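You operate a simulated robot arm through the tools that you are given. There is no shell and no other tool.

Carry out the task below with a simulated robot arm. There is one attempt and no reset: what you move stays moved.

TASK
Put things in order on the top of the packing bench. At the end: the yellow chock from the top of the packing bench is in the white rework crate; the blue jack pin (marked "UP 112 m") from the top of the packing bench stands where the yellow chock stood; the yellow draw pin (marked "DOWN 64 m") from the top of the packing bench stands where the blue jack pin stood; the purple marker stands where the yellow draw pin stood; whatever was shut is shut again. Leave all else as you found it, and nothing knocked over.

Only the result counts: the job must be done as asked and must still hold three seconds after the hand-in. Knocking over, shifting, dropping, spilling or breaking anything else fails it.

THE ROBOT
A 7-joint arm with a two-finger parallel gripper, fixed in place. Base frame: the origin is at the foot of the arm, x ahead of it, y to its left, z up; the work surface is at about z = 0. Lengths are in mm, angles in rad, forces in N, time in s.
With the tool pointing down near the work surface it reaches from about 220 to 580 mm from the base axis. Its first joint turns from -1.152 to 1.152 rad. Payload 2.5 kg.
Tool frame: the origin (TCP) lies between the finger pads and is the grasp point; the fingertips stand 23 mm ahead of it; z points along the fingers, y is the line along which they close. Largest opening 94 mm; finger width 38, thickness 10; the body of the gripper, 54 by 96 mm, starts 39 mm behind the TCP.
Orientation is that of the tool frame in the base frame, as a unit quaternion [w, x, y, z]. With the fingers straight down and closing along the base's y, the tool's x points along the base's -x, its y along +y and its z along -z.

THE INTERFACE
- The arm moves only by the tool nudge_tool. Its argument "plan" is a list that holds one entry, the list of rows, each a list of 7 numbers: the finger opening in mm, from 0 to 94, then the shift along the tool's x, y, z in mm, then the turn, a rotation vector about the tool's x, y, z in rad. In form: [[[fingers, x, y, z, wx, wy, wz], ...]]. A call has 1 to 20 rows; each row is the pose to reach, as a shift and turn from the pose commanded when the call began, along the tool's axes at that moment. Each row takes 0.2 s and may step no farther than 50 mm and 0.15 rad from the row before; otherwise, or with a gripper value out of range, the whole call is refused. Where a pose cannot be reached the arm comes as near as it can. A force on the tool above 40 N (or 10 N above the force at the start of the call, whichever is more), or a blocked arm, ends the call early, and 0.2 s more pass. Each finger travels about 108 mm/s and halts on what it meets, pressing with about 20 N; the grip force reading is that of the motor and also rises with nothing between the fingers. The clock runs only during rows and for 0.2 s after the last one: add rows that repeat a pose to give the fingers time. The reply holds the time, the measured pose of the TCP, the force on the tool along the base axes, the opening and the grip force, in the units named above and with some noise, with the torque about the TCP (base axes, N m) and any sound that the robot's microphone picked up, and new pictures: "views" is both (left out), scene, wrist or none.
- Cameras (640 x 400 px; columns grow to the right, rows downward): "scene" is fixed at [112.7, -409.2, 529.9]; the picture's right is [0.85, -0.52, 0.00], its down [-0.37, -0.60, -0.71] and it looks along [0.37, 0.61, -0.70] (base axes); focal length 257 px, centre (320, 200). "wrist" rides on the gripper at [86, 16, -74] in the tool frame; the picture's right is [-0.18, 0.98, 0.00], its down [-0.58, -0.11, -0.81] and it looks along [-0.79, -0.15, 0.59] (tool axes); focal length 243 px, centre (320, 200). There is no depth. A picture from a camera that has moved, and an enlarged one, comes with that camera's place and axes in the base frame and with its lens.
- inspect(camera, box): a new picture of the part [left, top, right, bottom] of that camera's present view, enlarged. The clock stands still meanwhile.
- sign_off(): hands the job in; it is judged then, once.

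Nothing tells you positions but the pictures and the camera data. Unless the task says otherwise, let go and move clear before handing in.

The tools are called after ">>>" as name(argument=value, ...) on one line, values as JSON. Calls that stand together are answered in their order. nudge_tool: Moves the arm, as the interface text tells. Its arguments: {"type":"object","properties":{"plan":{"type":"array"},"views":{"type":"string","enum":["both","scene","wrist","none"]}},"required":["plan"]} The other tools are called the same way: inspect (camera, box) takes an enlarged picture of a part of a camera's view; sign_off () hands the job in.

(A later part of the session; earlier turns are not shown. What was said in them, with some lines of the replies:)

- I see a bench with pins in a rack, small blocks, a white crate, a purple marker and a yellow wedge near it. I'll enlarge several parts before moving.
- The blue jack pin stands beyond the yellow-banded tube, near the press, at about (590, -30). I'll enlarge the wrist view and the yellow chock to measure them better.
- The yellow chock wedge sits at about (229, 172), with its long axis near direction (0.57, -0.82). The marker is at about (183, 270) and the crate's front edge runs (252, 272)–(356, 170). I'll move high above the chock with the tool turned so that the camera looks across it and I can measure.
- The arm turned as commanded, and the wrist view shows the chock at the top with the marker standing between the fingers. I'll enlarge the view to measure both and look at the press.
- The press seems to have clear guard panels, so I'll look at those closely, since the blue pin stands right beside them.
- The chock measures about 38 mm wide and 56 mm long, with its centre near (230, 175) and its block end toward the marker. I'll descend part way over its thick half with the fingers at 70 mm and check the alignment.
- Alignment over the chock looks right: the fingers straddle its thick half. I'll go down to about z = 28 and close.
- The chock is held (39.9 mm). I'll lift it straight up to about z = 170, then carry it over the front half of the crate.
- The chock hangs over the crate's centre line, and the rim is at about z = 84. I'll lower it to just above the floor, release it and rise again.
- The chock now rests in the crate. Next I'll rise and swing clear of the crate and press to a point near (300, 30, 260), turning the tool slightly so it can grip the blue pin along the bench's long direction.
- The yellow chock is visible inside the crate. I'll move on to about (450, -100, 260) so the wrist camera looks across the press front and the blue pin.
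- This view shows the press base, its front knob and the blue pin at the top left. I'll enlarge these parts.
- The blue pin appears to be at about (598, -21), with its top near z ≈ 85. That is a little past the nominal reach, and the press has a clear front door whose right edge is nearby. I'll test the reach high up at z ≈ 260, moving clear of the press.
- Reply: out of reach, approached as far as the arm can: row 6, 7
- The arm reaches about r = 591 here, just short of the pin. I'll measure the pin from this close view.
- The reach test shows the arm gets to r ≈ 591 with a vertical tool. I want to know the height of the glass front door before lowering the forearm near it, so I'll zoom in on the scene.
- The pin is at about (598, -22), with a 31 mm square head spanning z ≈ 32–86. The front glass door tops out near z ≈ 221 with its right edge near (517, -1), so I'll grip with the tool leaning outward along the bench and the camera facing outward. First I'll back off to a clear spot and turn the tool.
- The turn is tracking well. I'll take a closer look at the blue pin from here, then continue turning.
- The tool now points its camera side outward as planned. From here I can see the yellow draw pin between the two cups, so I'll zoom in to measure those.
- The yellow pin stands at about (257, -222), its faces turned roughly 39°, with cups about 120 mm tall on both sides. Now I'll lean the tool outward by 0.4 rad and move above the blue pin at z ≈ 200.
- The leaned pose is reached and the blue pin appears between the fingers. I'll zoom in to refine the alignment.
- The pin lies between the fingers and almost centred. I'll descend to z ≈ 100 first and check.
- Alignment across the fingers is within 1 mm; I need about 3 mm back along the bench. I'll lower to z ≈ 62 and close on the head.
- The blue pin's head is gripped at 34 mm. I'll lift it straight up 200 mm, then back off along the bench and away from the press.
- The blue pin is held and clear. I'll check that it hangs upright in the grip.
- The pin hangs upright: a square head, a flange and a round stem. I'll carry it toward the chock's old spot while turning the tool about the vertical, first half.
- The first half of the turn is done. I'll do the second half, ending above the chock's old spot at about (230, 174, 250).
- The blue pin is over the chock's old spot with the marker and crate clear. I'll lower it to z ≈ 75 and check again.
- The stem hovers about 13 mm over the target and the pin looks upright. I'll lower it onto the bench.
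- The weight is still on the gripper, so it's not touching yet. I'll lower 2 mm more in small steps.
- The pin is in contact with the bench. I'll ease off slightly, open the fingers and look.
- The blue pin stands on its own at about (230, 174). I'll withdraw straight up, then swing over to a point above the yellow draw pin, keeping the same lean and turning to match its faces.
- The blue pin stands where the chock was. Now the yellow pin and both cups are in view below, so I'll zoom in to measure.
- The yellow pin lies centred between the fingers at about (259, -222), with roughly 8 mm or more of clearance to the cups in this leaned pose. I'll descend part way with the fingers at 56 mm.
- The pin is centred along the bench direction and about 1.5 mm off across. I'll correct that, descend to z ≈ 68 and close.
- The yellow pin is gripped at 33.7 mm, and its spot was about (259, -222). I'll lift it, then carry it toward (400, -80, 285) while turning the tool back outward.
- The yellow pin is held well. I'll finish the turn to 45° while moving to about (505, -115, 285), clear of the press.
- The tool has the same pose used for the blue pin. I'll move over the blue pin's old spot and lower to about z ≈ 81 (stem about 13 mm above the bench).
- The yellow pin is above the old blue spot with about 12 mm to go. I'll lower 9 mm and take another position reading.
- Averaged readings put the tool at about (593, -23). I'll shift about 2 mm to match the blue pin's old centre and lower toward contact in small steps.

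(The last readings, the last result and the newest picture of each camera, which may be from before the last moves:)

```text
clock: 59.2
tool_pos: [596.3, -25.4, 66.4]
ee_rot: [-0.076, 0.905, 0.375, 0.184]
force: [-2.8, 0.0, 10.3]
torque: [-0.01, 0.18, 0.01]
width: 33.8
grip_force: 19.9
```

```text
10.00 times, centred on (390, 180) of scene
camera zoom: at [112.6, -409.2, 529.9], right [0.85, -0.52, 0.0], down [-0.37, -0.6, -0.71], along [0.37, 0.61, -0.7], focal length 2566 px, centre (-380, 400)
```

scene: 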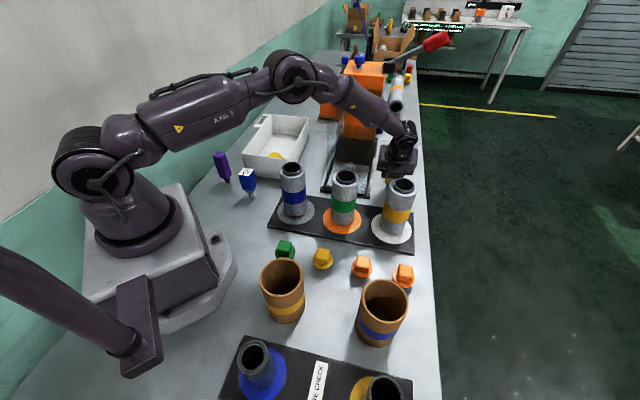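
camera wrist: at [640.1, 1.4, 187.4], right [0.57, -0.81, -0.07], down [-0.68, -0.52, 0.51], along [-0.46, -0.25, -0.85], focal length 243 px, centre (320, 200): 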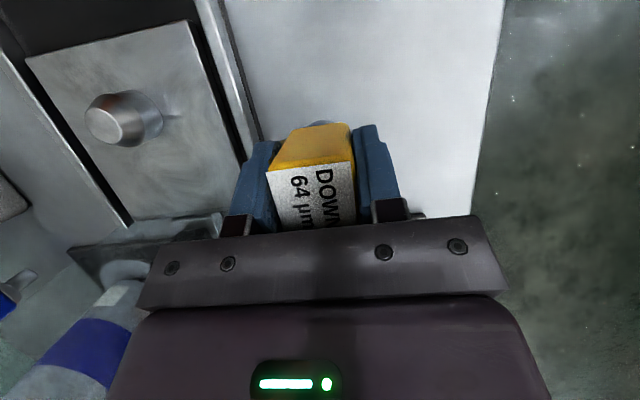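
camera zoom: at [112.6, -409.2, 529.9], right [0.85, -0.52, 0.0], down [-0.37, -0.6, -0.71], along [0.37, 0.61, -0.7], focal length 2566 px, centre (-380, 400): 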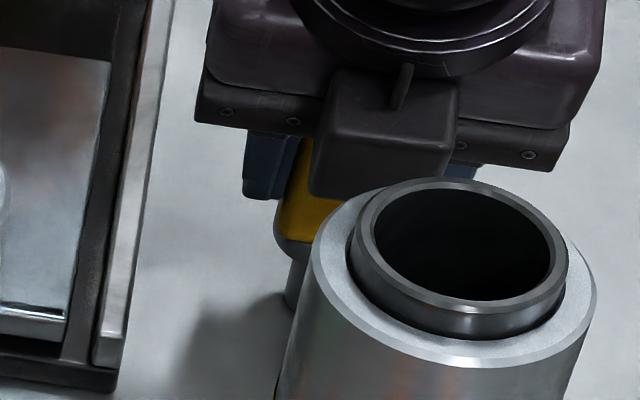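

The stem is touching the bench, and its outline matches where the blue pin's edge was in the picture. I'll ease off, open the fingers and check.

>>> nudge_tool(plan=[[[20, 0.15, 0, -0.35, 0, 0, 0], [20, 0.15, 0, -0.35, 0, 0, 0], [44, 0.15, 0, -0.35, 0, 0, 0], [62, 0.15, 0, -0.35, 0, 0, 0], [62, 0.15, 0, -0.35, 0, 0, 0]]])

```text
clock: 60.4
tool_pos: [595.7, -25.5, 66.4]
ee_rot: [-0.076, 0.906, 0.374, 0.185]
force: [0.4, 0.3, 0.5]
torque: [0.03, -0.03, -0.02]
width: 62.1
grip_force: 0.1
camera wrist: at [643.6, -1.0, 169.8], right [0.58, -0.81, -0.07], down [-0.68, -0.52, 0.51], along [-0.46, -0.25, -0.85], focal length 243 px, centre (320, 200)
```

scene: 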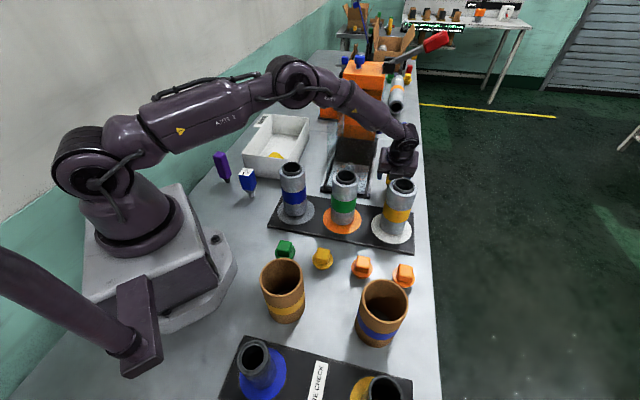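
wrist: 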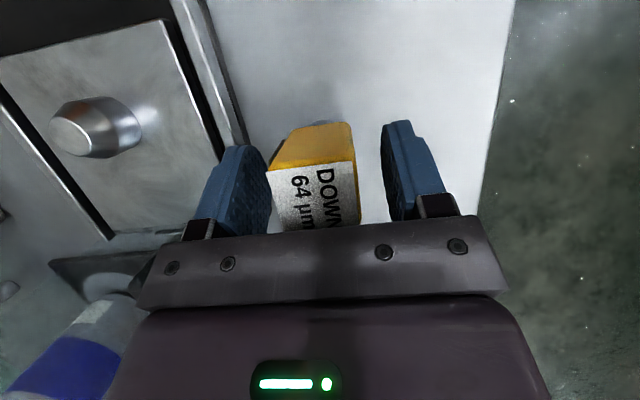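

The yellow pin stands free on the old blue spot. I'll rise straight up and back off along the same safe path.

>>> nudge_tool(plan=[[[62, 15.6, 0, -36.9, 0, 0, 0], [62, 31.2, 0, -73.7, 0, 0, 0], [62, 46.8, 0, -110.6, 0, 0, 0], [62, 62.4, 0, -147.4, 0, 0, 0], [62, 78, 0, -184.3, 0, 0, 0], [62, 40.3, 0.1, -203.9, 0, 0, 0], [62, 2.6, 0.2, -223.6, 0, 0, 0], [62, -35.2, 0.3, -243.2, 0, 0, 0], [62, -47.4, -33.1, -257, 0, 0, 0], [62, -59.5, -66.6, -270.9, 0, 0, 0], [62, -71.7, -100, -284.7, 0, 0, 0], [62, -71.7, -100, -284.7, 0, 0, 0]]])

>>> inspect(camera="scene", box=[350, 130, 430, 200])

>>> inspect(camera="scene", box=[190, 130, 290, 210])

```text
clock: 63.0
tool_pos: [397.7, -81.5, 299.8]
ee_rot: [-0.077, 0.905, 0.375, 0.185]
force: [-0.1, -0.6, -0.2]
torque: [-0.02, -0.01, -0.02]
width: 61.7
grip_force: 0.0
camera wrist: at [445.4, -56.8, 402.8], right [0.58, -0.81, -0.07], down [-0.68, -0.52, 0.51], along [-0.46, -0.25, -0.85], focal length 243 px, centre (320, 200)
```

scene: 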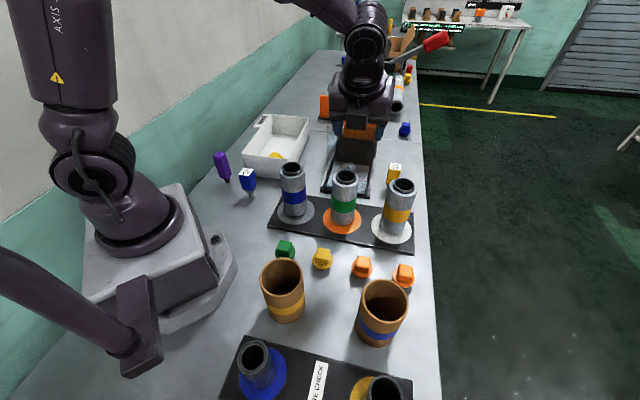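
wrist: 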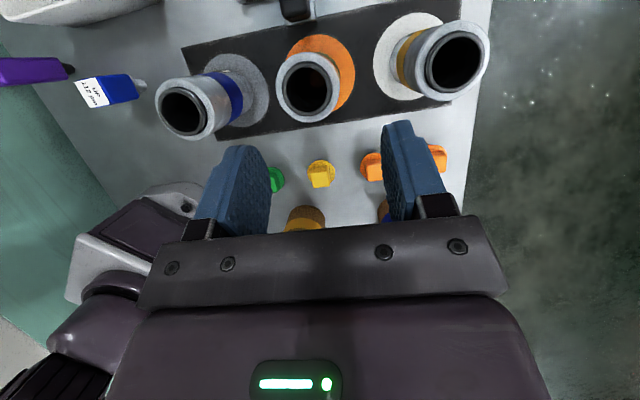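

```text
5.71 times, centred on (390, 165) of scene
camera zoom: at [112.6, -409.2, 529.9], right [0.85, -0.52, 0.0], down [-0.37, -0.6, -0.71], along [0.37, 0.61, -0.7], focal length 1466 px, centre (-80, 400)
```

zoom: 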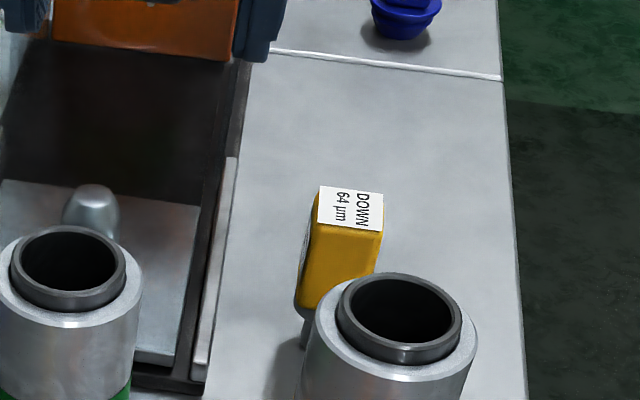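

```text
5.00 times, centred on (240, 170) of scene
camera zoom: at [112.6, -409.2, 529.9], right [0.85, -0.52, 0.0], down [-0.37, -0.6, -0.71], along [0.37, 0.61, -0.7], focal length 1283 px, centre (720, 350)
```

zoom: 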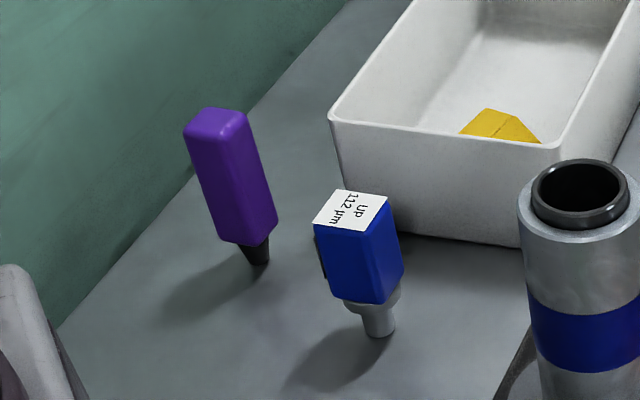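

The yellow pin's label sits within a pixel of where the blue pin's label was. Next is the marker: I'll straighten the tool, then turn and move to view it from above.

>>> nudge_tool(plan=[[[62, 0, 0, 0, 0, -0.135, 0], [62, 0, 0, 0, 0, -0.27, 0], [62, 0, 0, 0, 0, -0.4, 0], [62, 0, 0, 0, 0, -0.4, 0]]], views="none")

>>> nudge_tool(plan=[[[62, 4.2, -13.9, 0, 0, 0, -0.1495], [62, 8.5, -27.7, 0, 0, 0, -0.299], [62, 12.7, -41.6, 0, 0, 0, -0.4485], [62, 17, -55.4, 0, 0, 0, -0.598], [62, 21.2, -69.3, 0, 0, 0, -0.7475], [62, 25.4, -83.2, 0, 0, 0, -0.897], [62, 29.7, -97, 0, 0, 0, -1.0465], [62, 33.9, -110.9, 0, 0, 0, -1.196], [62, 38.2, -124.7, 0, 0, 0, -1.3455], [62, 42.4, -138.6, 0, 0, 0, -1.495], [62, 46.6, -152.5, 0, 0, 0, -1.6445], [62, 50.9, -166.3, 0, 0, 0, -1.794], [62, 55.1, -180.2, 0, 0, 0, -1.9435], [62, 59.4, -194, 0, 0, 0, -2.093], [62, 63.6, -207.9, 0, 0, 0, -2.2425], [62, 67.8, -221.8, 0, 0, 0, -2.392], [62, 72.1, -235.6, 0, 0, 0, -2.5415], [62, 76.3, -249.5, 0, 0, 0, -2.691], [62, 80.6, -263.3, 0, 0, 0, -2.8405], [62, 84.8, -277.2, 0, 0, 0, -2.99]]])

```text
clock: 64.0
tool_pos: [398.4, -80.0, 299.2]
ee_rot: [0.0, 0.924, 0.382, -0.001]
force: [-0.4, 0.0, 0.7]
torque: [0.0, 0.0, 0.02]
width: 61.7
grip_force: 0.1
```

```text
clock: 68.2
tool_pos: [264.2, 175.5, 300.1]
ee_rot: [0.002, -0.313, 0.95, 0.001]
force: [0.0, -0.3, 0.4]
torque: [0.01, -0.04, 0.0]
width: 62.0
grip_force: 0.2
camera wrist: at [185.0, 136.5, 376.7], right [-0.44, 0.9, 0.0], down [0.53, 0.26, 0.81], along [0.73, 0.35, -0.59], focal length 243 px, centre (320, 200)
```

scene: 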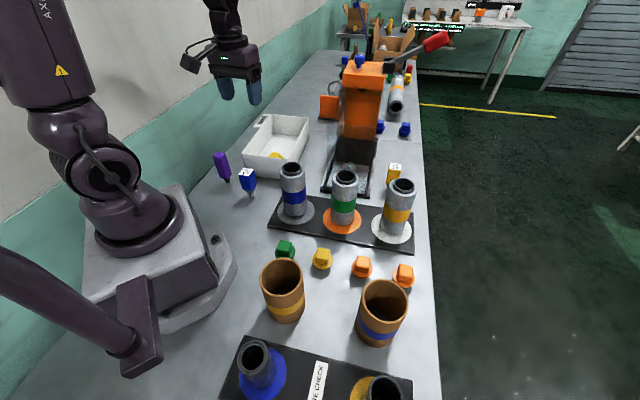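
wrist: 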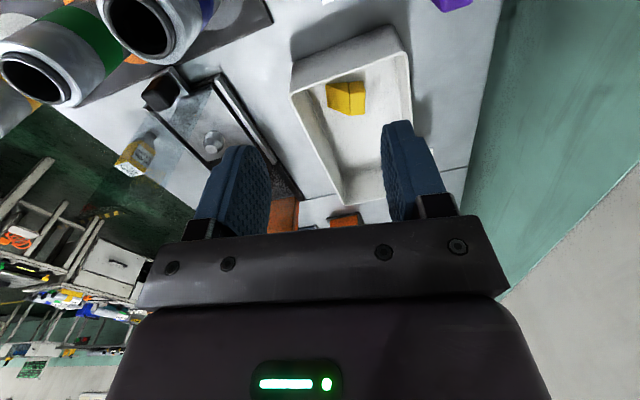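

The marker is just outside the top of this view. I'll shift over toward it to see its top and orientation.

>>> nudge_tool(plan=[[[62, 6.7, 29.6, 0, 0, 0, 0], [62, 13.4, 59.3, 0, 0, 0, 0], [62, 20.1, 88.9, 0, 0, 0, 0], [62, 20.1, 88.9, 0, 0, 0, 0]]])

>>> inspect(camera="wrist", box=[300, 0, 460, 100])

```text
clock: 69.2
tool_pos: [195.3, 236.5, 298.0]
ee_rot: [0.0, -0.311, 0.95, 0.0]
force: [-0.5, -0.3, 0.1]
torque: [0.02, -0.02, 0.0]
width: 62.2
grip_force: 0.1
camera wrist: at [117.2, 198.9, 375.2], right [-0.43, 0.9, 0.0], down [0.53, 0.26, 0.81], along [0.73, 0.35, -0.59], focal length 243 px, centre (320, 200)
```

scene: 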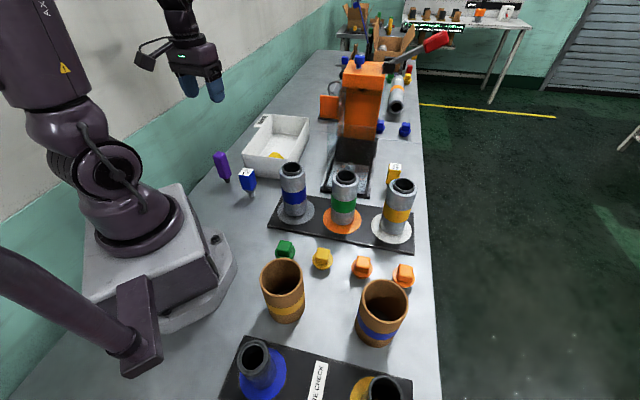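
wrist: 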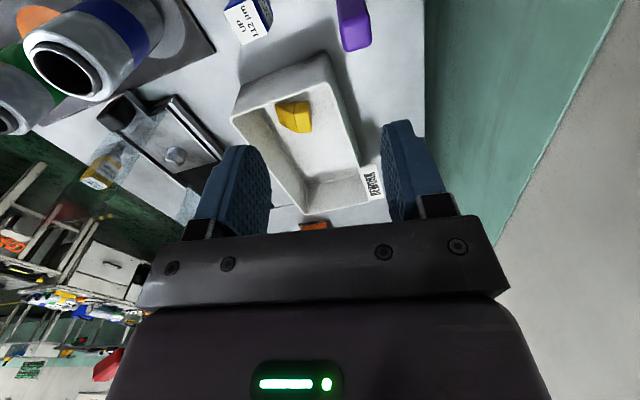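

```text
4.00 times, centred on (380, 50) of wrist
camera zoom: at [117.2, 198.9, 375.2], right [-0.43, 0.9, 0.0], down [0.53, 0.26, 0.81], along [0.73, 0.35, -0.59], focal length 970 px, centre (80, 800)
```

zoom: 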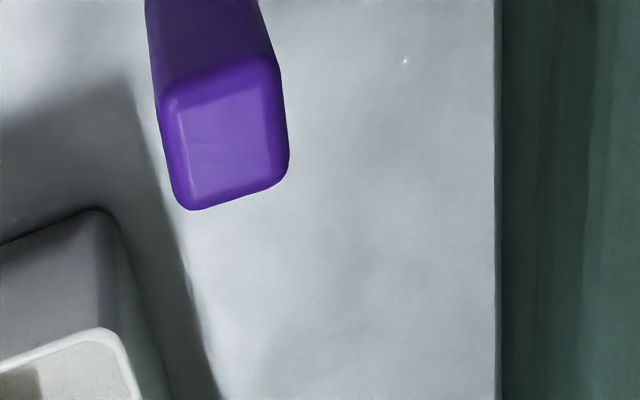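

The marker stands at about (188, 273), is about 101 mm tall, and its faces are near the bench direction (41°). I'll move over it, turn 5° to match, and descend to z ≈ 160 to refine.

>>> nudge_tool(plan=[[[62, -8, 17, 0, 0, 0, -0.044], [62, -15.6, 33.9, 0, 0, 0, -0.087], [62, -15.6, 33.9, 45, 0, 0, -0.087], [62, -15.6, 33.9, 90, 0, 0, -0.087], [62, -15.6, 33.9, 139, 0, 0, -0.087], [62, -15.6, 33.9, 139, 0, 0, -0.087]]])

>>> inspect(camera="wrist", box=[240, 40, 400, 160])

>>> inspect(camera="scene", box=[170, 80, 310, 210])

```text
clock: 70.6
tool_pos: [187.9, 272.1, 159.9]
ee_rot: [0.001, -0.353, 0.936, -0.001]
force: [0.2, -0.1, -0.2]
torque: [-0.02, 0.01, -0.01]
width: 62.2
grip_force: 0.0
camera wrist: at [112.8, 229.6, 235.2], right [-0.51, 0.86, 0.0], down [0.51, 0.3, 0.81], along [0.69, 0.41, -0.59], focal length 243 px, centre (320, 200)
```

scene: 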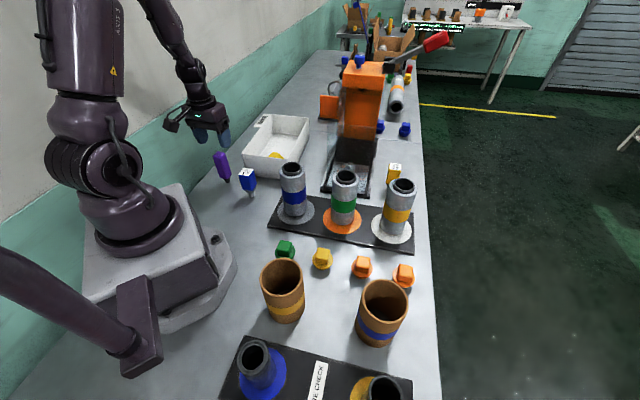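
wrist: 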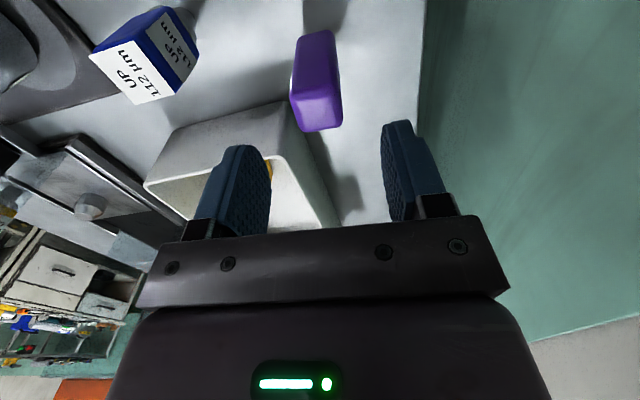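

```text
3.33 times, centred on (320, 100) of wrist
camera zoom: at [112.8, 229.6, 235.2], right [-0.51, 0.86, 0.0], down [0.51, 0.3, 0.81], along [0.69, 0.41, -0.59], focal length 809 px, centre (320, 533)
```

zoom: 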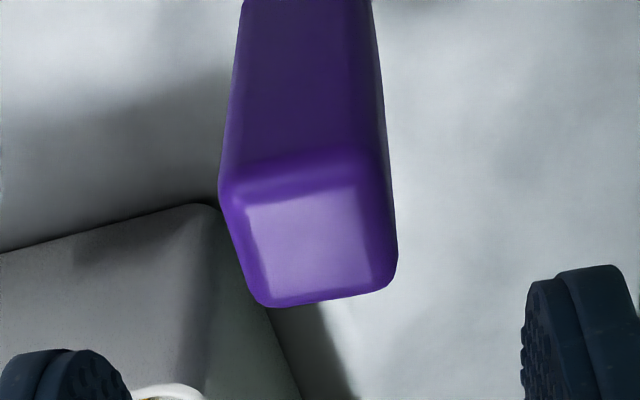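

```text
3.08 times, centred on (240, 145) of scene
camera zoom: at [112.7, -409.1, 529.9], right [0.85, -0.52, 0.0], down [-0.37, -0.6, -0.71], along [0.37, 0.61, -0.7], focal length 790 px, centre (566, 369)
```

zoom: 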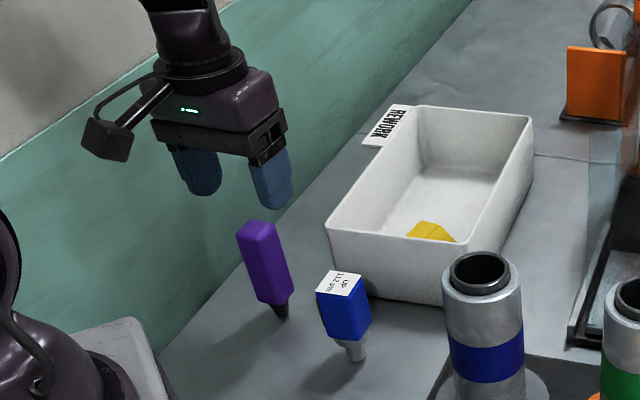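

The marker's top is centred within 3 mm of the tool axis. I'll descend to z ≈ 86 and grip it near the top.

>>> nudge_tool(plan=[[[62, -1.3, -0.4, 30, 0, 0, 0], [62, -2.6, -0.8, 60, 0, 0, 0], [62, -2.6, -0.8, 74, 0, 0, 0], [62, -2.6, -0.8, 74, 0, 0, 0], [40, -2.6, -0.8, 74, 0, 0, 0], [32, -2.6, -0.8, 74, 0, 0, 0], [15, -2.6, -0.8, 74, 0, 0, 0], [15, -2.6, -0.8, 74, 0, 0, 0]]])

>>> inspect(camera="scene", box=[170, 80, 310, 210])

```text
clock: 72.4
tool_pos: [190.3, 274.1, 86.6]
ee_rot: [0.001, -0.353, 0.936, 0.0]
force: [-0.1, -0.7, 0.4]
torque: [-0.02, 0.0, 0.03]
width: 29.5
grip_force: 20.1
camera wrist: at [116.1, 229.3, 162.4], right [-0.51, 0.86, 0.0], down [0.51, 0.3, 0.81], along [0.69, 0.41, -0.59], focal length 243 px, centre (320, 200)
```

scene: 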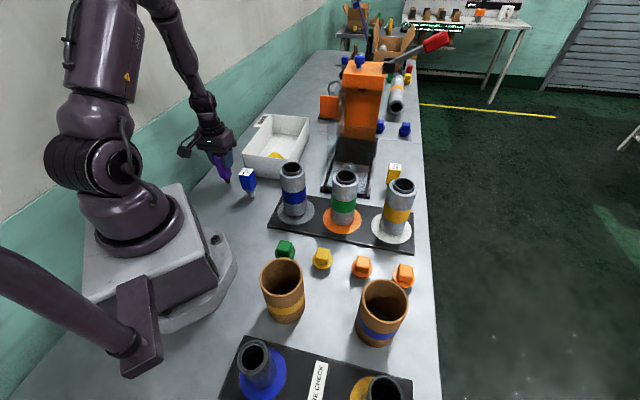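
wrist: 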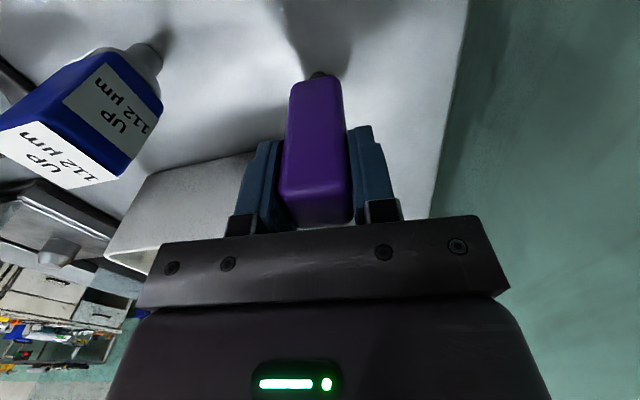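

```text
3.08 times, centred on (240, 145) of scene
camera zoom: at [112.7, -409.2, 529.9], right [0.85, -0.52, 0.0], down [-0.37, -0.6, -0.71], along [0.37, 0.61, -0.7], focal length 790 px, centre (566, 369)
```

zoom: 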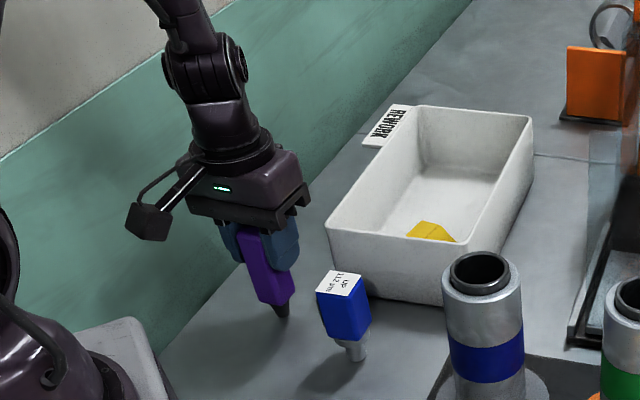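

The marker is gripped at 29.5 mm. I'll lift it 180 mm and carry it round in front of the arm, turning the tool 90° on the way.

>>> nudge_tool(plan=[[[15, 0, 0, -15, 0, 0, 0], [15, 0, 0, -55, 0, 0, 0], [15, 0, 0, -97, 0, 0, 0], [15, 0, 0, -140, 0, 0, 0], [15, 0, 0, -180, 0, 0, 0], [15, 12.2, -37.7, -180, 0, 0, 0.143], [15, 24.3, -75.4, -180, 0, 0, 0.286], [15, 36.5, -113.1, -180, 0, 0, 0.429], [15, 48.7, -150.7, -180, 0, 0, 0.572], [15, 60.9, -188.4, -180, 0, 0, 0.715], [15, 73, -226.1, -180, 0, 0, 0.858], [15, 85.2, -263.8, -180, 0, 0, 1.0], [15, 85.2, -263.8, -180, 0, 0, 1.0]]])

```text
clock: 75.2
tool_pos: [300.9, 17.0, 267.4]
ee_rot: [0.0, 0.14, 0.99, 0.001]
force: [0.2, 0.8, 0.7]
torque: [-0.04, 0.0, 0.02]
width: 29.7
grip_force: 19.6
camera wrist: at [222.7, 57.6, 343.3], right [0.45, 0.89, 0.0], down [0.53, -0.27, 0.81], along [0.72, -0.36, -0.59], focal length 243 px, centre (320, 200)
```

scene: 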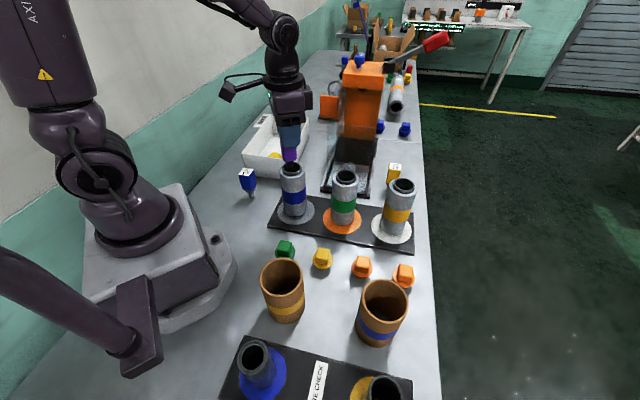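
wrist: 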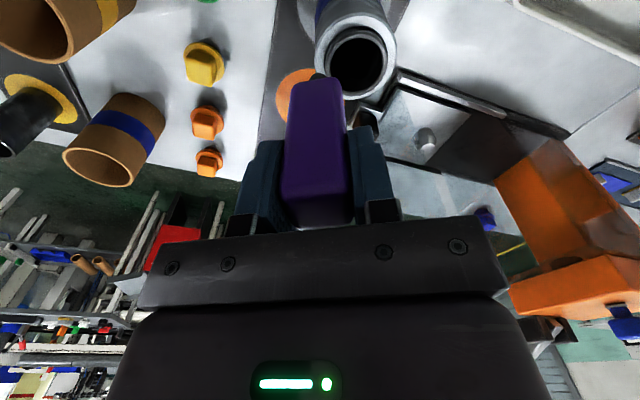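

>>> inspect(camera="wrist", box=[220, 60, 420, 240])

>>> inspect(camera="scene", box=[240, 70, 340, 180])

```text
2.22 times, centred on (320, 150) of wrist
camera zoom: at [222.7, 57.6, 343.3], right [0.45, 0.89, 0.0], down [0.53, -0.27, 0.81], along [0.72, -0.36, -0.59], focal length 539 px, centre (320, 311)
```

zoom: 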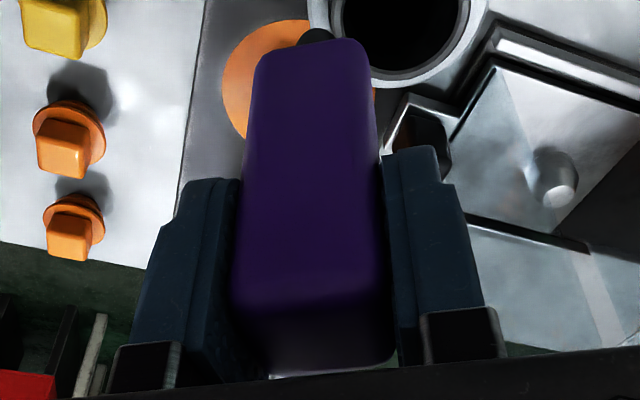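

```text
3.64 times, centred on (290, 125) of scene
camera zoom: at [112.6, -409.2, 529.9], right [0.85, -0.52, 0.0], down [-0.37, -0.6, -0.71], along [0.37, 0.61, -0.7], focal length 933 px, centre (429, 473)
```

zoom: 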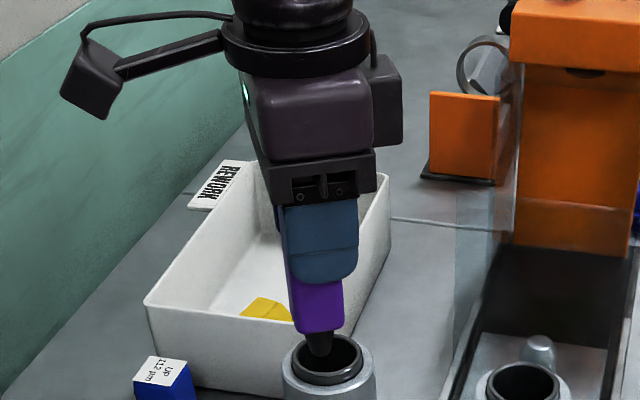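

The marker is centred and upright in the grip. I'll carry it over the yellow pin's old spot between the cups, finishing the turn.

>>> nudge_tool(plan=[[[15, -4.4, -40.2, 0, 0, 0, 0.0947], [15, -8.8, -80.3, 0, 0, 0, 0.1893], [15, -13.2, -120.5, 0, 0, 0, 0.284], [15, -17.7, -160.7, 0, 0, 0, 0.3787], [15, -22.1, -200.8, 0, 0, 0, 0.4733], [15, -26.5, -241, 0, 0, 0, 0.568], [15, -26.5, -241, 0, 0, 0, 0.568]]])

>>> nudge_tool(plan=[[[15, 0, 0, 40, 0, 0, 0], [15, 0, 0, 80, 0, 0, 0], [15, 0, 0, 120, 0, 0, 0], [15, 0, 0, 120, 0, 0, 0]]])

```text
clock: 76.8
tool_pos: [261.0, -220.4, 267.5]
ee_rot: [0.0, 0.412, 0.911, 0.001]
force: [-0.9, 0.0, -1.0]
torque: [-0.04, -0.01, 0.05]
width: 29.6
grip_force: 19.5
camera wrist: at [216.5, -143.9, 342.6], right [0.86, 0.51, 0.0], down [0.3, -0.51, 0.81], along [0.41, -0.69, -0.59], focal length 243 px, centre (320, 200)
```

scene: 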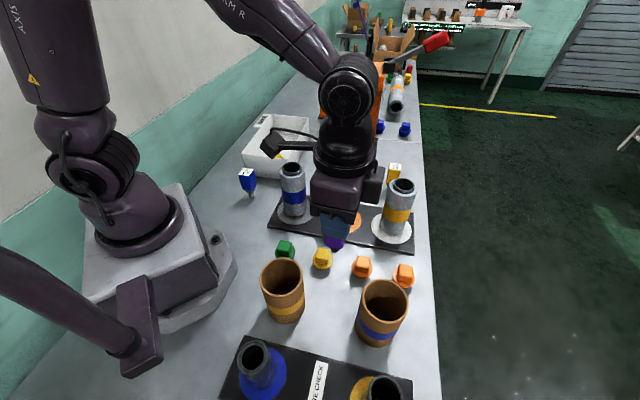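
wrist: 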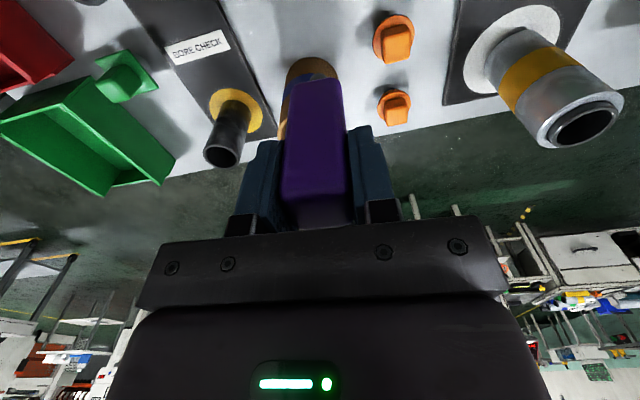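

```text
clock: 77.8
tool_pos: [259.2, -219.8, 146.4]
ee_rot: [0.0, 0.411, 0.912, 0.0]
force: [0.3, 0.0, -0.8]
torque: [-0.03, -0.02, 0.0]
width: 29.5
grip_force: 19.9
camera wrist: at [215.2, -143.2, 222.4], right [0.86, 0.51, 0.0], down [0.3, -0.51, 0.81], along [0.41, -0.69, -0.59], focal length 243 px, centre (320, 200)
```

scene: 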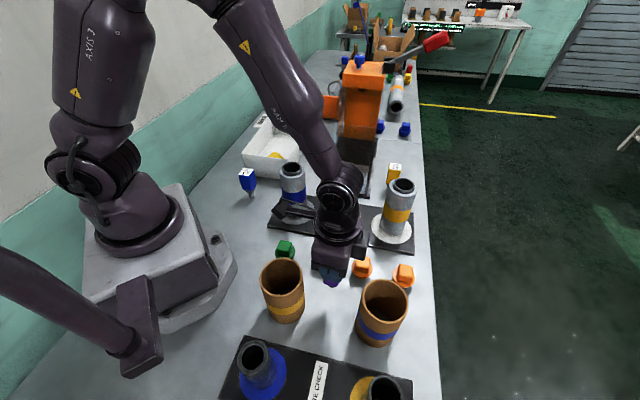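
wrist: 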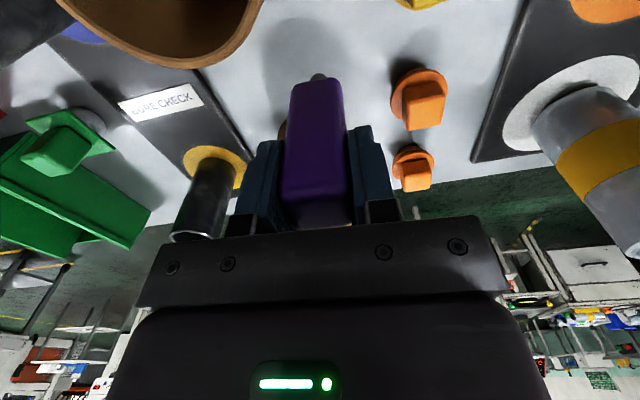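

The marker is over the old yellow spot, and readings suggest a 2–3 mm shift is needed. I'll correct that and lower to about 5 mm above the bench.

>>> nudge_tool(plan=[[[15, -1.35, -2.4, 20, 0, 0, 0], [15, -1.35, -2.4, 40, 0, 0, 0], [15, -1.35, -2.4, 54, 0, 0, 0], [15, -1.35, -2.4, 54, 0, 0, 0]]])

>>> inspect(camera="scene", box=[280, 230, 400, 330])

>>> nudge_tool(plan=[[[15, 0, 0, 0, 0, 0, 0]]], views="none")

>>> nudge_tool(plan=[[[15, 0, 0, 0, 0, 0, 0]]], views="none")

```text
clock: 78.8
tool_pos: [258.6, -222.9, 93.7]
ee_rot: [0.0, 0.411, 0.912, 0.001]
force: [0.1, -0.8, -0.8]
torque: [-0.02, -0.02, 0.01]
width: 29.4
grip_force: 19.7
camera wrist: at [214.0, -146.6, 169.9], right [0.86, 0.51, 0.0], down [0.3, -0.51, 0.81], along [0.41, -0.69, -0.59], focal length 243 px, centre (320, 200)
```

scene: 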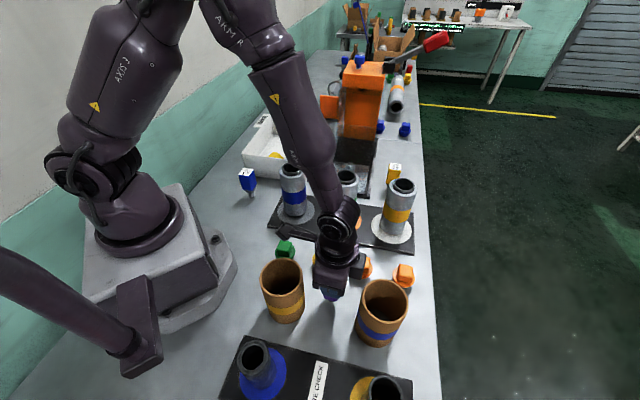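
wrist: 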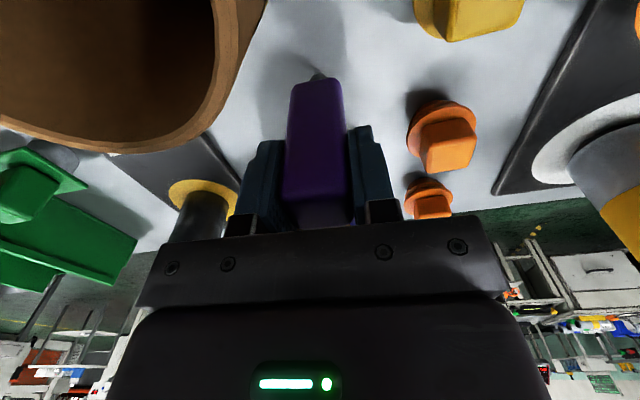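

```text
4.00 times, centred on (340, 280) of scene
camera zoom: at [112.7, -409.2, 529.9], right [0.85, -0.52, 0.0], down [-0.37, -0.6, -0.71], along [0.37, 0.61, -0.7], focal length 1026 px, centre (240, -120)
```

zoom: 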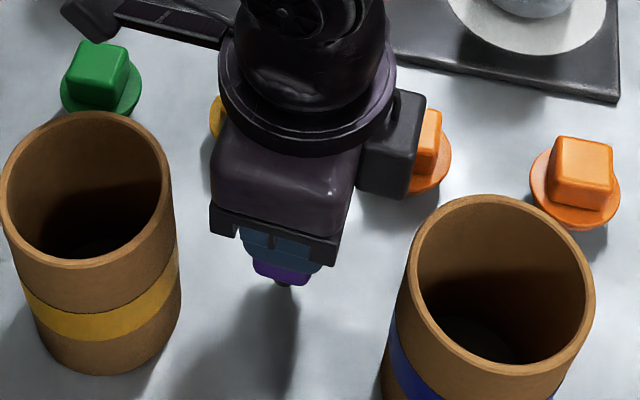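

```text
clock: 79.2
tool_pos: [257.3, -221.9, 93.6]
ee_rot: [0.001, 0.411, 0.912, 0.0]
force: [0.8, 0.4, -0.4]
torque: [0.0, 0.0, 0.01]
width: 29.6
grip_force: 20.0
```

```text
clock: 79.6
tool_pos: [257.2, -221.5, 94.2]
ee_rot: [0.0, 0.411, 0.912, 0.0]
force: [0.2, 0.7, 0.3]
torque: [-0.02, -0.02, -0.01]
width: 29.5
grip_force: 19.5
```

The position is about (258, -222), so I'll add 1 mm and lower in small steps until the tip touches.

>>> nudge_tool(plan=[[[15, -0.66, 0.75, 2.5, 0, 0, 0], [15, -0.66, 0.75, 5, 0, 0, 0], [15, -0.66, 0.75, 5, 0, 0, 0]]], views="none")

>>> nudge_tool(plan=[[[15, 0, 0, 0.8, 0, 0, 0], [15, 0, 0, 0.8, 0, 0, 0]]], views="none")

>>> nudge_tool(plan=[[[15, 0, 0, 0.6, 0, 0, 0], [15, 0, 0, 0.6, 0, 0, 0]]], views="none")

```text
clock: 80.4
tool_pos: [258.4, -221.5, 88.5]
ee_rot: [0.001, 0.411, 0.912, 0.002]
force: [0.0, 0.3, -0.5]
torque: [-0.01, -0.03, -0.02]
width: 29.6
grip_force: 19.8
```

```text
clock: 81.0
tool_pos: [258.7, -221.1, 87.6]
ee_rot: [0.0, 0.411, 0.912, 0.001]
force: [-0.4, -0.4, -0.3]
torque: [0.02, 0.03, -0.02]
width: 29.5
grip_force: 19.6
```

```text
clock: 81.6
tool_pos: [259.3, -222.6, 86.6]
ee_rot: [0.001, 0.41, 0.912, 0.001]
force: [-0.5, -0.4, 2.5]
torque: [0.02, 0.06, -0.03]
width: 29.5
grip_force: 20.1
```

>>> nudge_tool(plan=[[[15, 0, 0, 0.3, 0, 0, 0], [15, 0, 0, 0.3, 0, 0, 0]]])

>>> inspect(camera="scene", box=[290, 250, 380, 320])

>>> inspect(camera="wrist", box=[220, 40, 420, 240])

```text
clock: 82.2
tool_pos: [259.2, -221.9, 88.3]
ee_rot: [0.0, 0.411, 0.912, 0.001]
force: [-3.2, 3.3, 14.1]
torque: [0.28, 0.34, -0.01]
width: 29.4
grip_force: 20.1
camera wrist: at [215.1, -146.8, 162.4], right [0.86, 0.51, 0.0], down [0.3, -0.51, 0.81], along [0.41, -0.69, -0.59], focal length 243 px, centre (320, 200)
```

scene: 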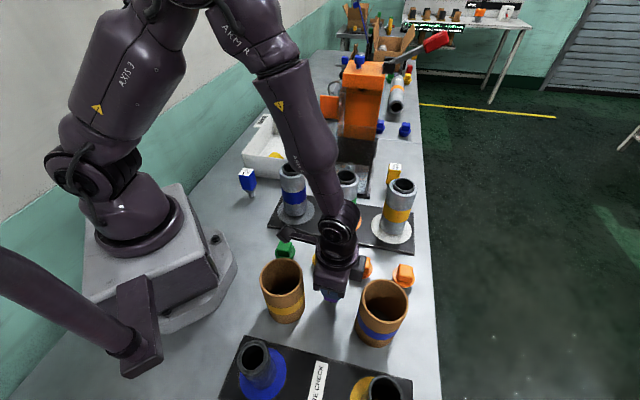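
wrist: 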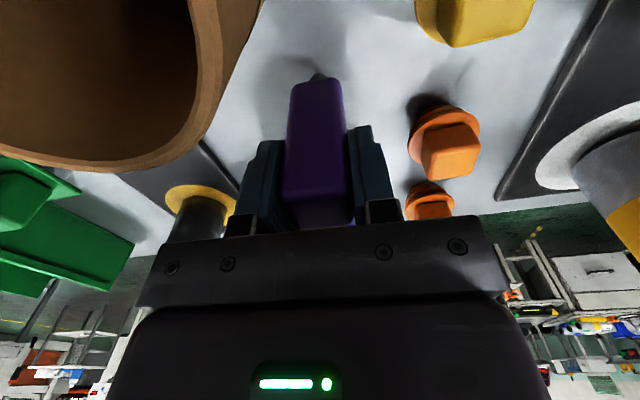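

```text
5.71 times, centred on (335, 285) of scene
camera zoom: at [112.6, -409.1, 530.0], right [0.85, -0.52, 0.0], down [-0.37, -0.6, -0.71], along [0.37, 0.61, -0.7], focal length 1466 px, centre (234, -286)
```

zoom: 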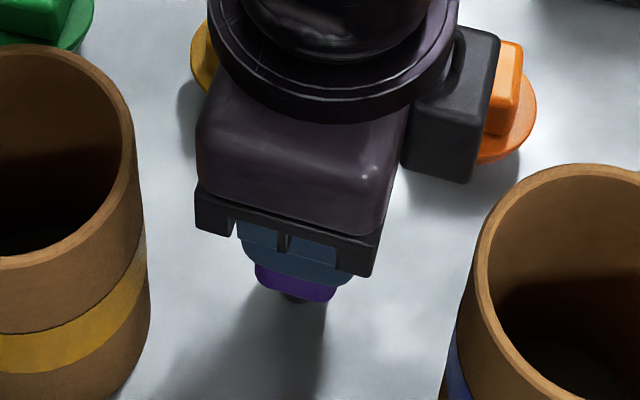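

```text
2.00 times, centred on (320, 140) of wrist
camera zoom: at [215.1, -146.8, 162.4], right [0.86, 0.51, 0.0], down [0.3, -0.51, 0.81], along [0.41, -0.69, -0.59], focal length 485 px, centre (320, 320)
```

zoom: 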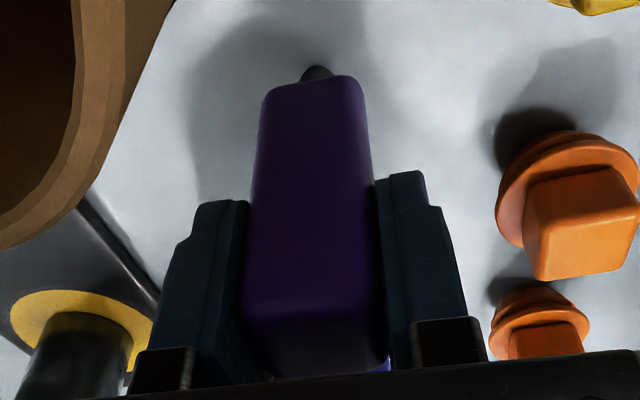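

The tip is on the bench. I'll ease off the press and open the fingers gently.

>>> nudge_tool(plan=[[[15, 0, 0, -0.3, 0, 0, 0], [15, 0, 0, -0.3, 0, 0, 0], [34, 0, 0, -0.3, 0, 0, 0], [46, 0, 0, -0.3, 0, 0, 0], [60, 0, 0, -0.3, 0, 0, 0], [60, 0, 0, -0.3, 0, 0, 0]]])

>>> inspect(camera="wrist", box=[200, 40, 440, 240])

>>> inspect(camera="scene", box=[290, 250, 380, 320])

```text
clock: 83.6
tool_pos: [259.2, -222.8, 86.8]
ee_rot: [0.0, 0.41, 0.912, 0.001]
force: [0.7, 0.6, 0.6]
torque: [0.02, 0.02, 0.02]
width: 59.9
grip_force: 0.0
camera wrist: at [215.0, -146.7, 162.4], right [0.86, 0.51, 0.0], down [0.3, -0.51, 0.81], along [0.41, -0.69, -0.59], focal length 243 px, centre (320, 200)
```

scene: 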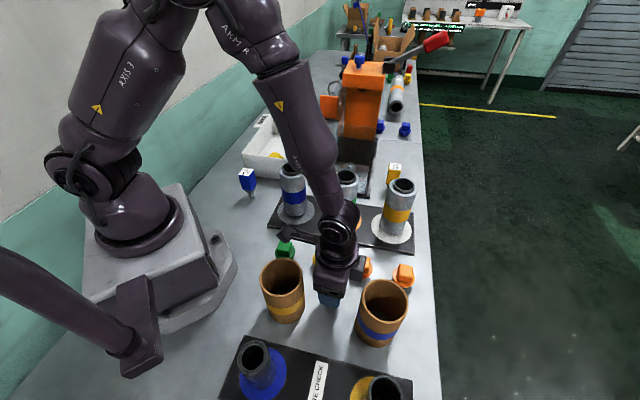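
wrist: 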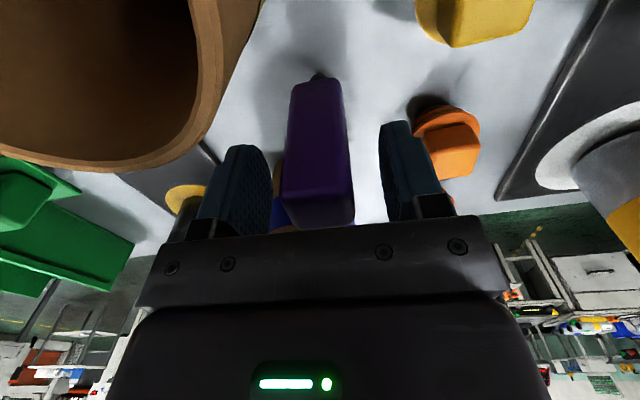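

```text
2.00 times, centred on (320, 140) of wrist
camera zoom: at [215.0, -146.7, 162.4], right [0.86, 0.51, 0.0], down [0.3, -0.51, 0.81], along [0.41, -0.69, -0.59], focal length 485 px, centre (320, 320)
```

zoom: 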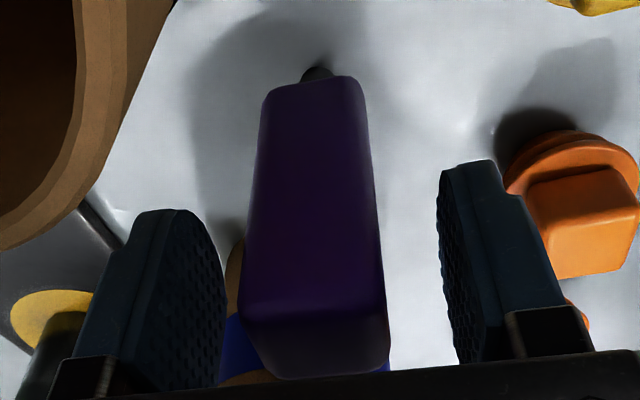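

```text
5.71 times, centred on (335, 285) of scene
camera zoom: at [112.7, -409.2, 529.9], right [0.85, -0.52, 0.0], down [-0.37, -0.6, -0.71], along [0.37, 0.61, -0.7], focal length 1466 px, centre (234, -286)
```

zoom: 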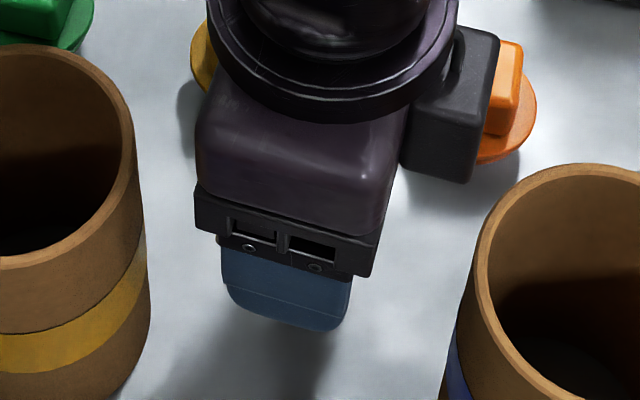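

The marker stands on its own between the open fingers. I'll withdraw straight up and check the whole bench.

>>> nudge_tool(plan=[[[60, 0, 0, -20, 0, 0, 0], [60, 0, 0, -50, 0, 0, 0], [60, 0, 0, -90, 0, 0, 0], [60, 0, 0, -135, 0, 0, 0], [60, 0, 0, -180, 0, 0, 0], [60, 0, 0, -220, 0, 0, 0], [60, -40, 0, -240, 0, 0, 0], [60, -80, 20, -240, 0, 0, 0], [60, -80, 60, -240, 0, 0, 0], [60, -80, 100, -240, 0, 0, 0], [60, -80, 100, -240, 0, 0, 0]]])

>>> inspect(camera="scene", box=[250, 220, 430, 332])

>>> inspect(camera="scene", box=[180, 90, 320, 210])

>>> inspect(camera="scene", box=[310, 120, 440, 250])

```text
clock: 86.0
tool_pos: [388.7, -214.1, 325.1]
ee_rot: [0.0, 0.412, 0.911, 0.0]
force: [-0.2, -0.5, 0.4]
torque: [-0.02, 0.02, 0.0]
width: 60.0
grip_force: 0.2
camera wrist: at [343.8, -139.3, 401.6], right [0.86, 0.51, 0.0], down [0.3, -0.51, 0.81], along [0.41, -0.69, -0.59], focal length 243 px, centre (320, 200)
```

scene: 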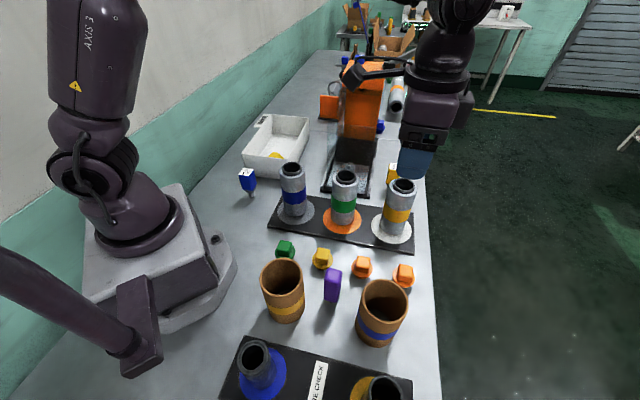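
wrist: 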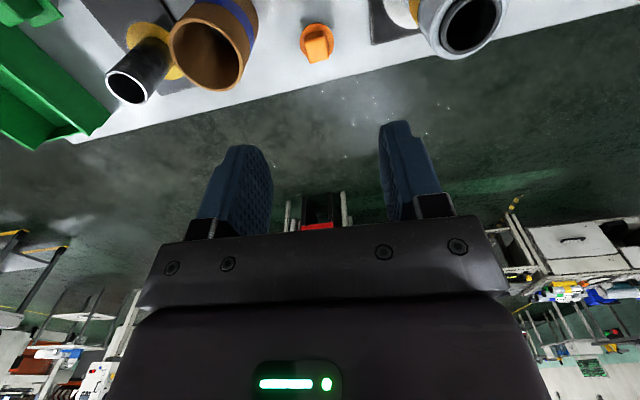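

```text
3.56 times, centred on (340, 276) of scene
camera zoom: at [112.7, -409.1, 529.9], right [0.85, -0.52, 0.0], down [-0.37, -0.6, -0.71], along [0.37, 0.61, -0.7], focal length 912 px, centre (249, -70)
```

zoom: 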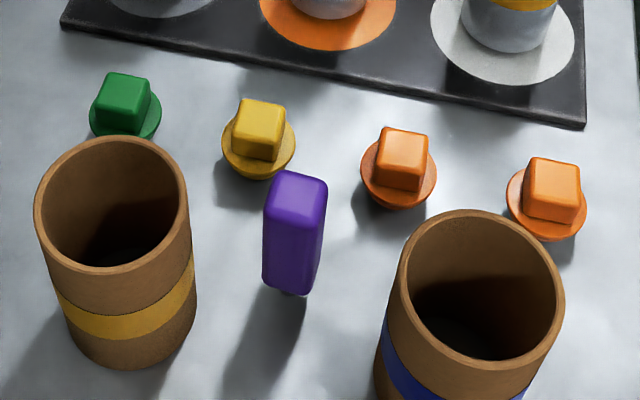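

```text
3.33 times, centred on (250, 150) of scene
camera zoom: at [112.7, -409.1, 529.9], right [0.85, -0.52, 0.0], down [-0.37, -0.6, -0.71], along [0.37, 0.61, -0.7], focal length 855 px, centre (553, 367)
```

zoom: 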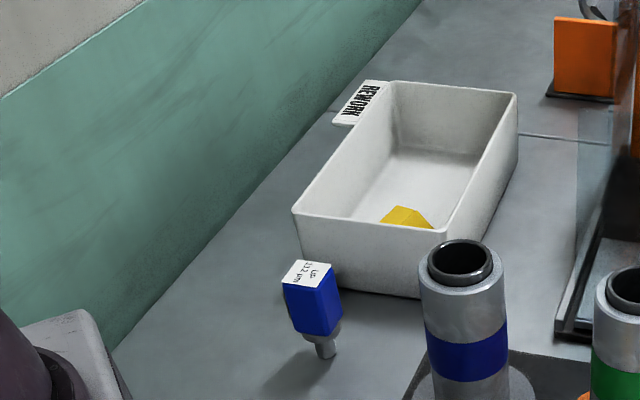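

```text
3.08 times, centred on (375, 185) of scene
camera zoom: at [112.7, -409.1, 529.9], right [0.85, -0.52, 0.0], down [-0.37, -0.6, -0.71], along [0.37, 0.61, -0.7], focal length 790 px, centre (151, 246)
```

zoom: 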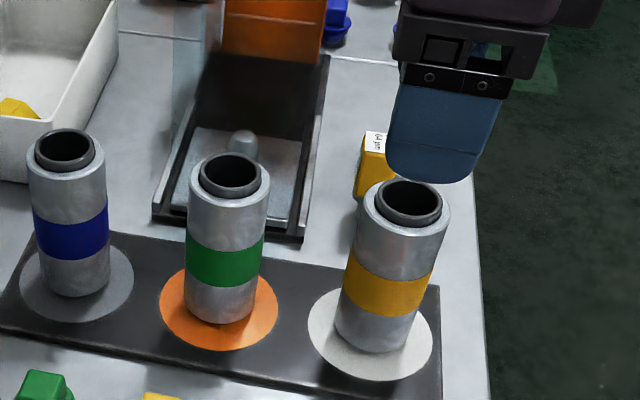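

Everything looks in order: the chock lies in the rework crate and the blue pin stands on the chock's old spot. The yellow pin stands where the blue one was, and the marker stands where the yellow one was. The cups, plugs, tubes and press look unmoved, nothing was opened, and the arm is clear, so I'm handing in.

>>> sign_off()

```text
The job is handed in.
```

I finished the job and handed it in; the hand-in gave no verdict. In my last camera check, all four pieces were where you asked:

- **Yellow chock:** it lies in the white rework crate.
- **Blue jack pin (UP 112):** it stands upright where the chock was, to within about 2 mm.
- **Yellow draw pin (DOWN 64):** it stands upright where the blue pin was. Its label is within a pixel of where the blue pin's label appeared.
- **Purple marker:** it stands upright where the yellow pin was, between the two cups, to within about 2 mm.

The two pins ended up turned about half a turn from how they originally faced, and the marker about a quarter turn. I took "stands where" to mean position, so I didn't match the facing.

I didn't open anything, so there was nothing to shut again. The cups, plugs, tubes, crate and press all look unmoved, and the arm is raised clear of the bench.
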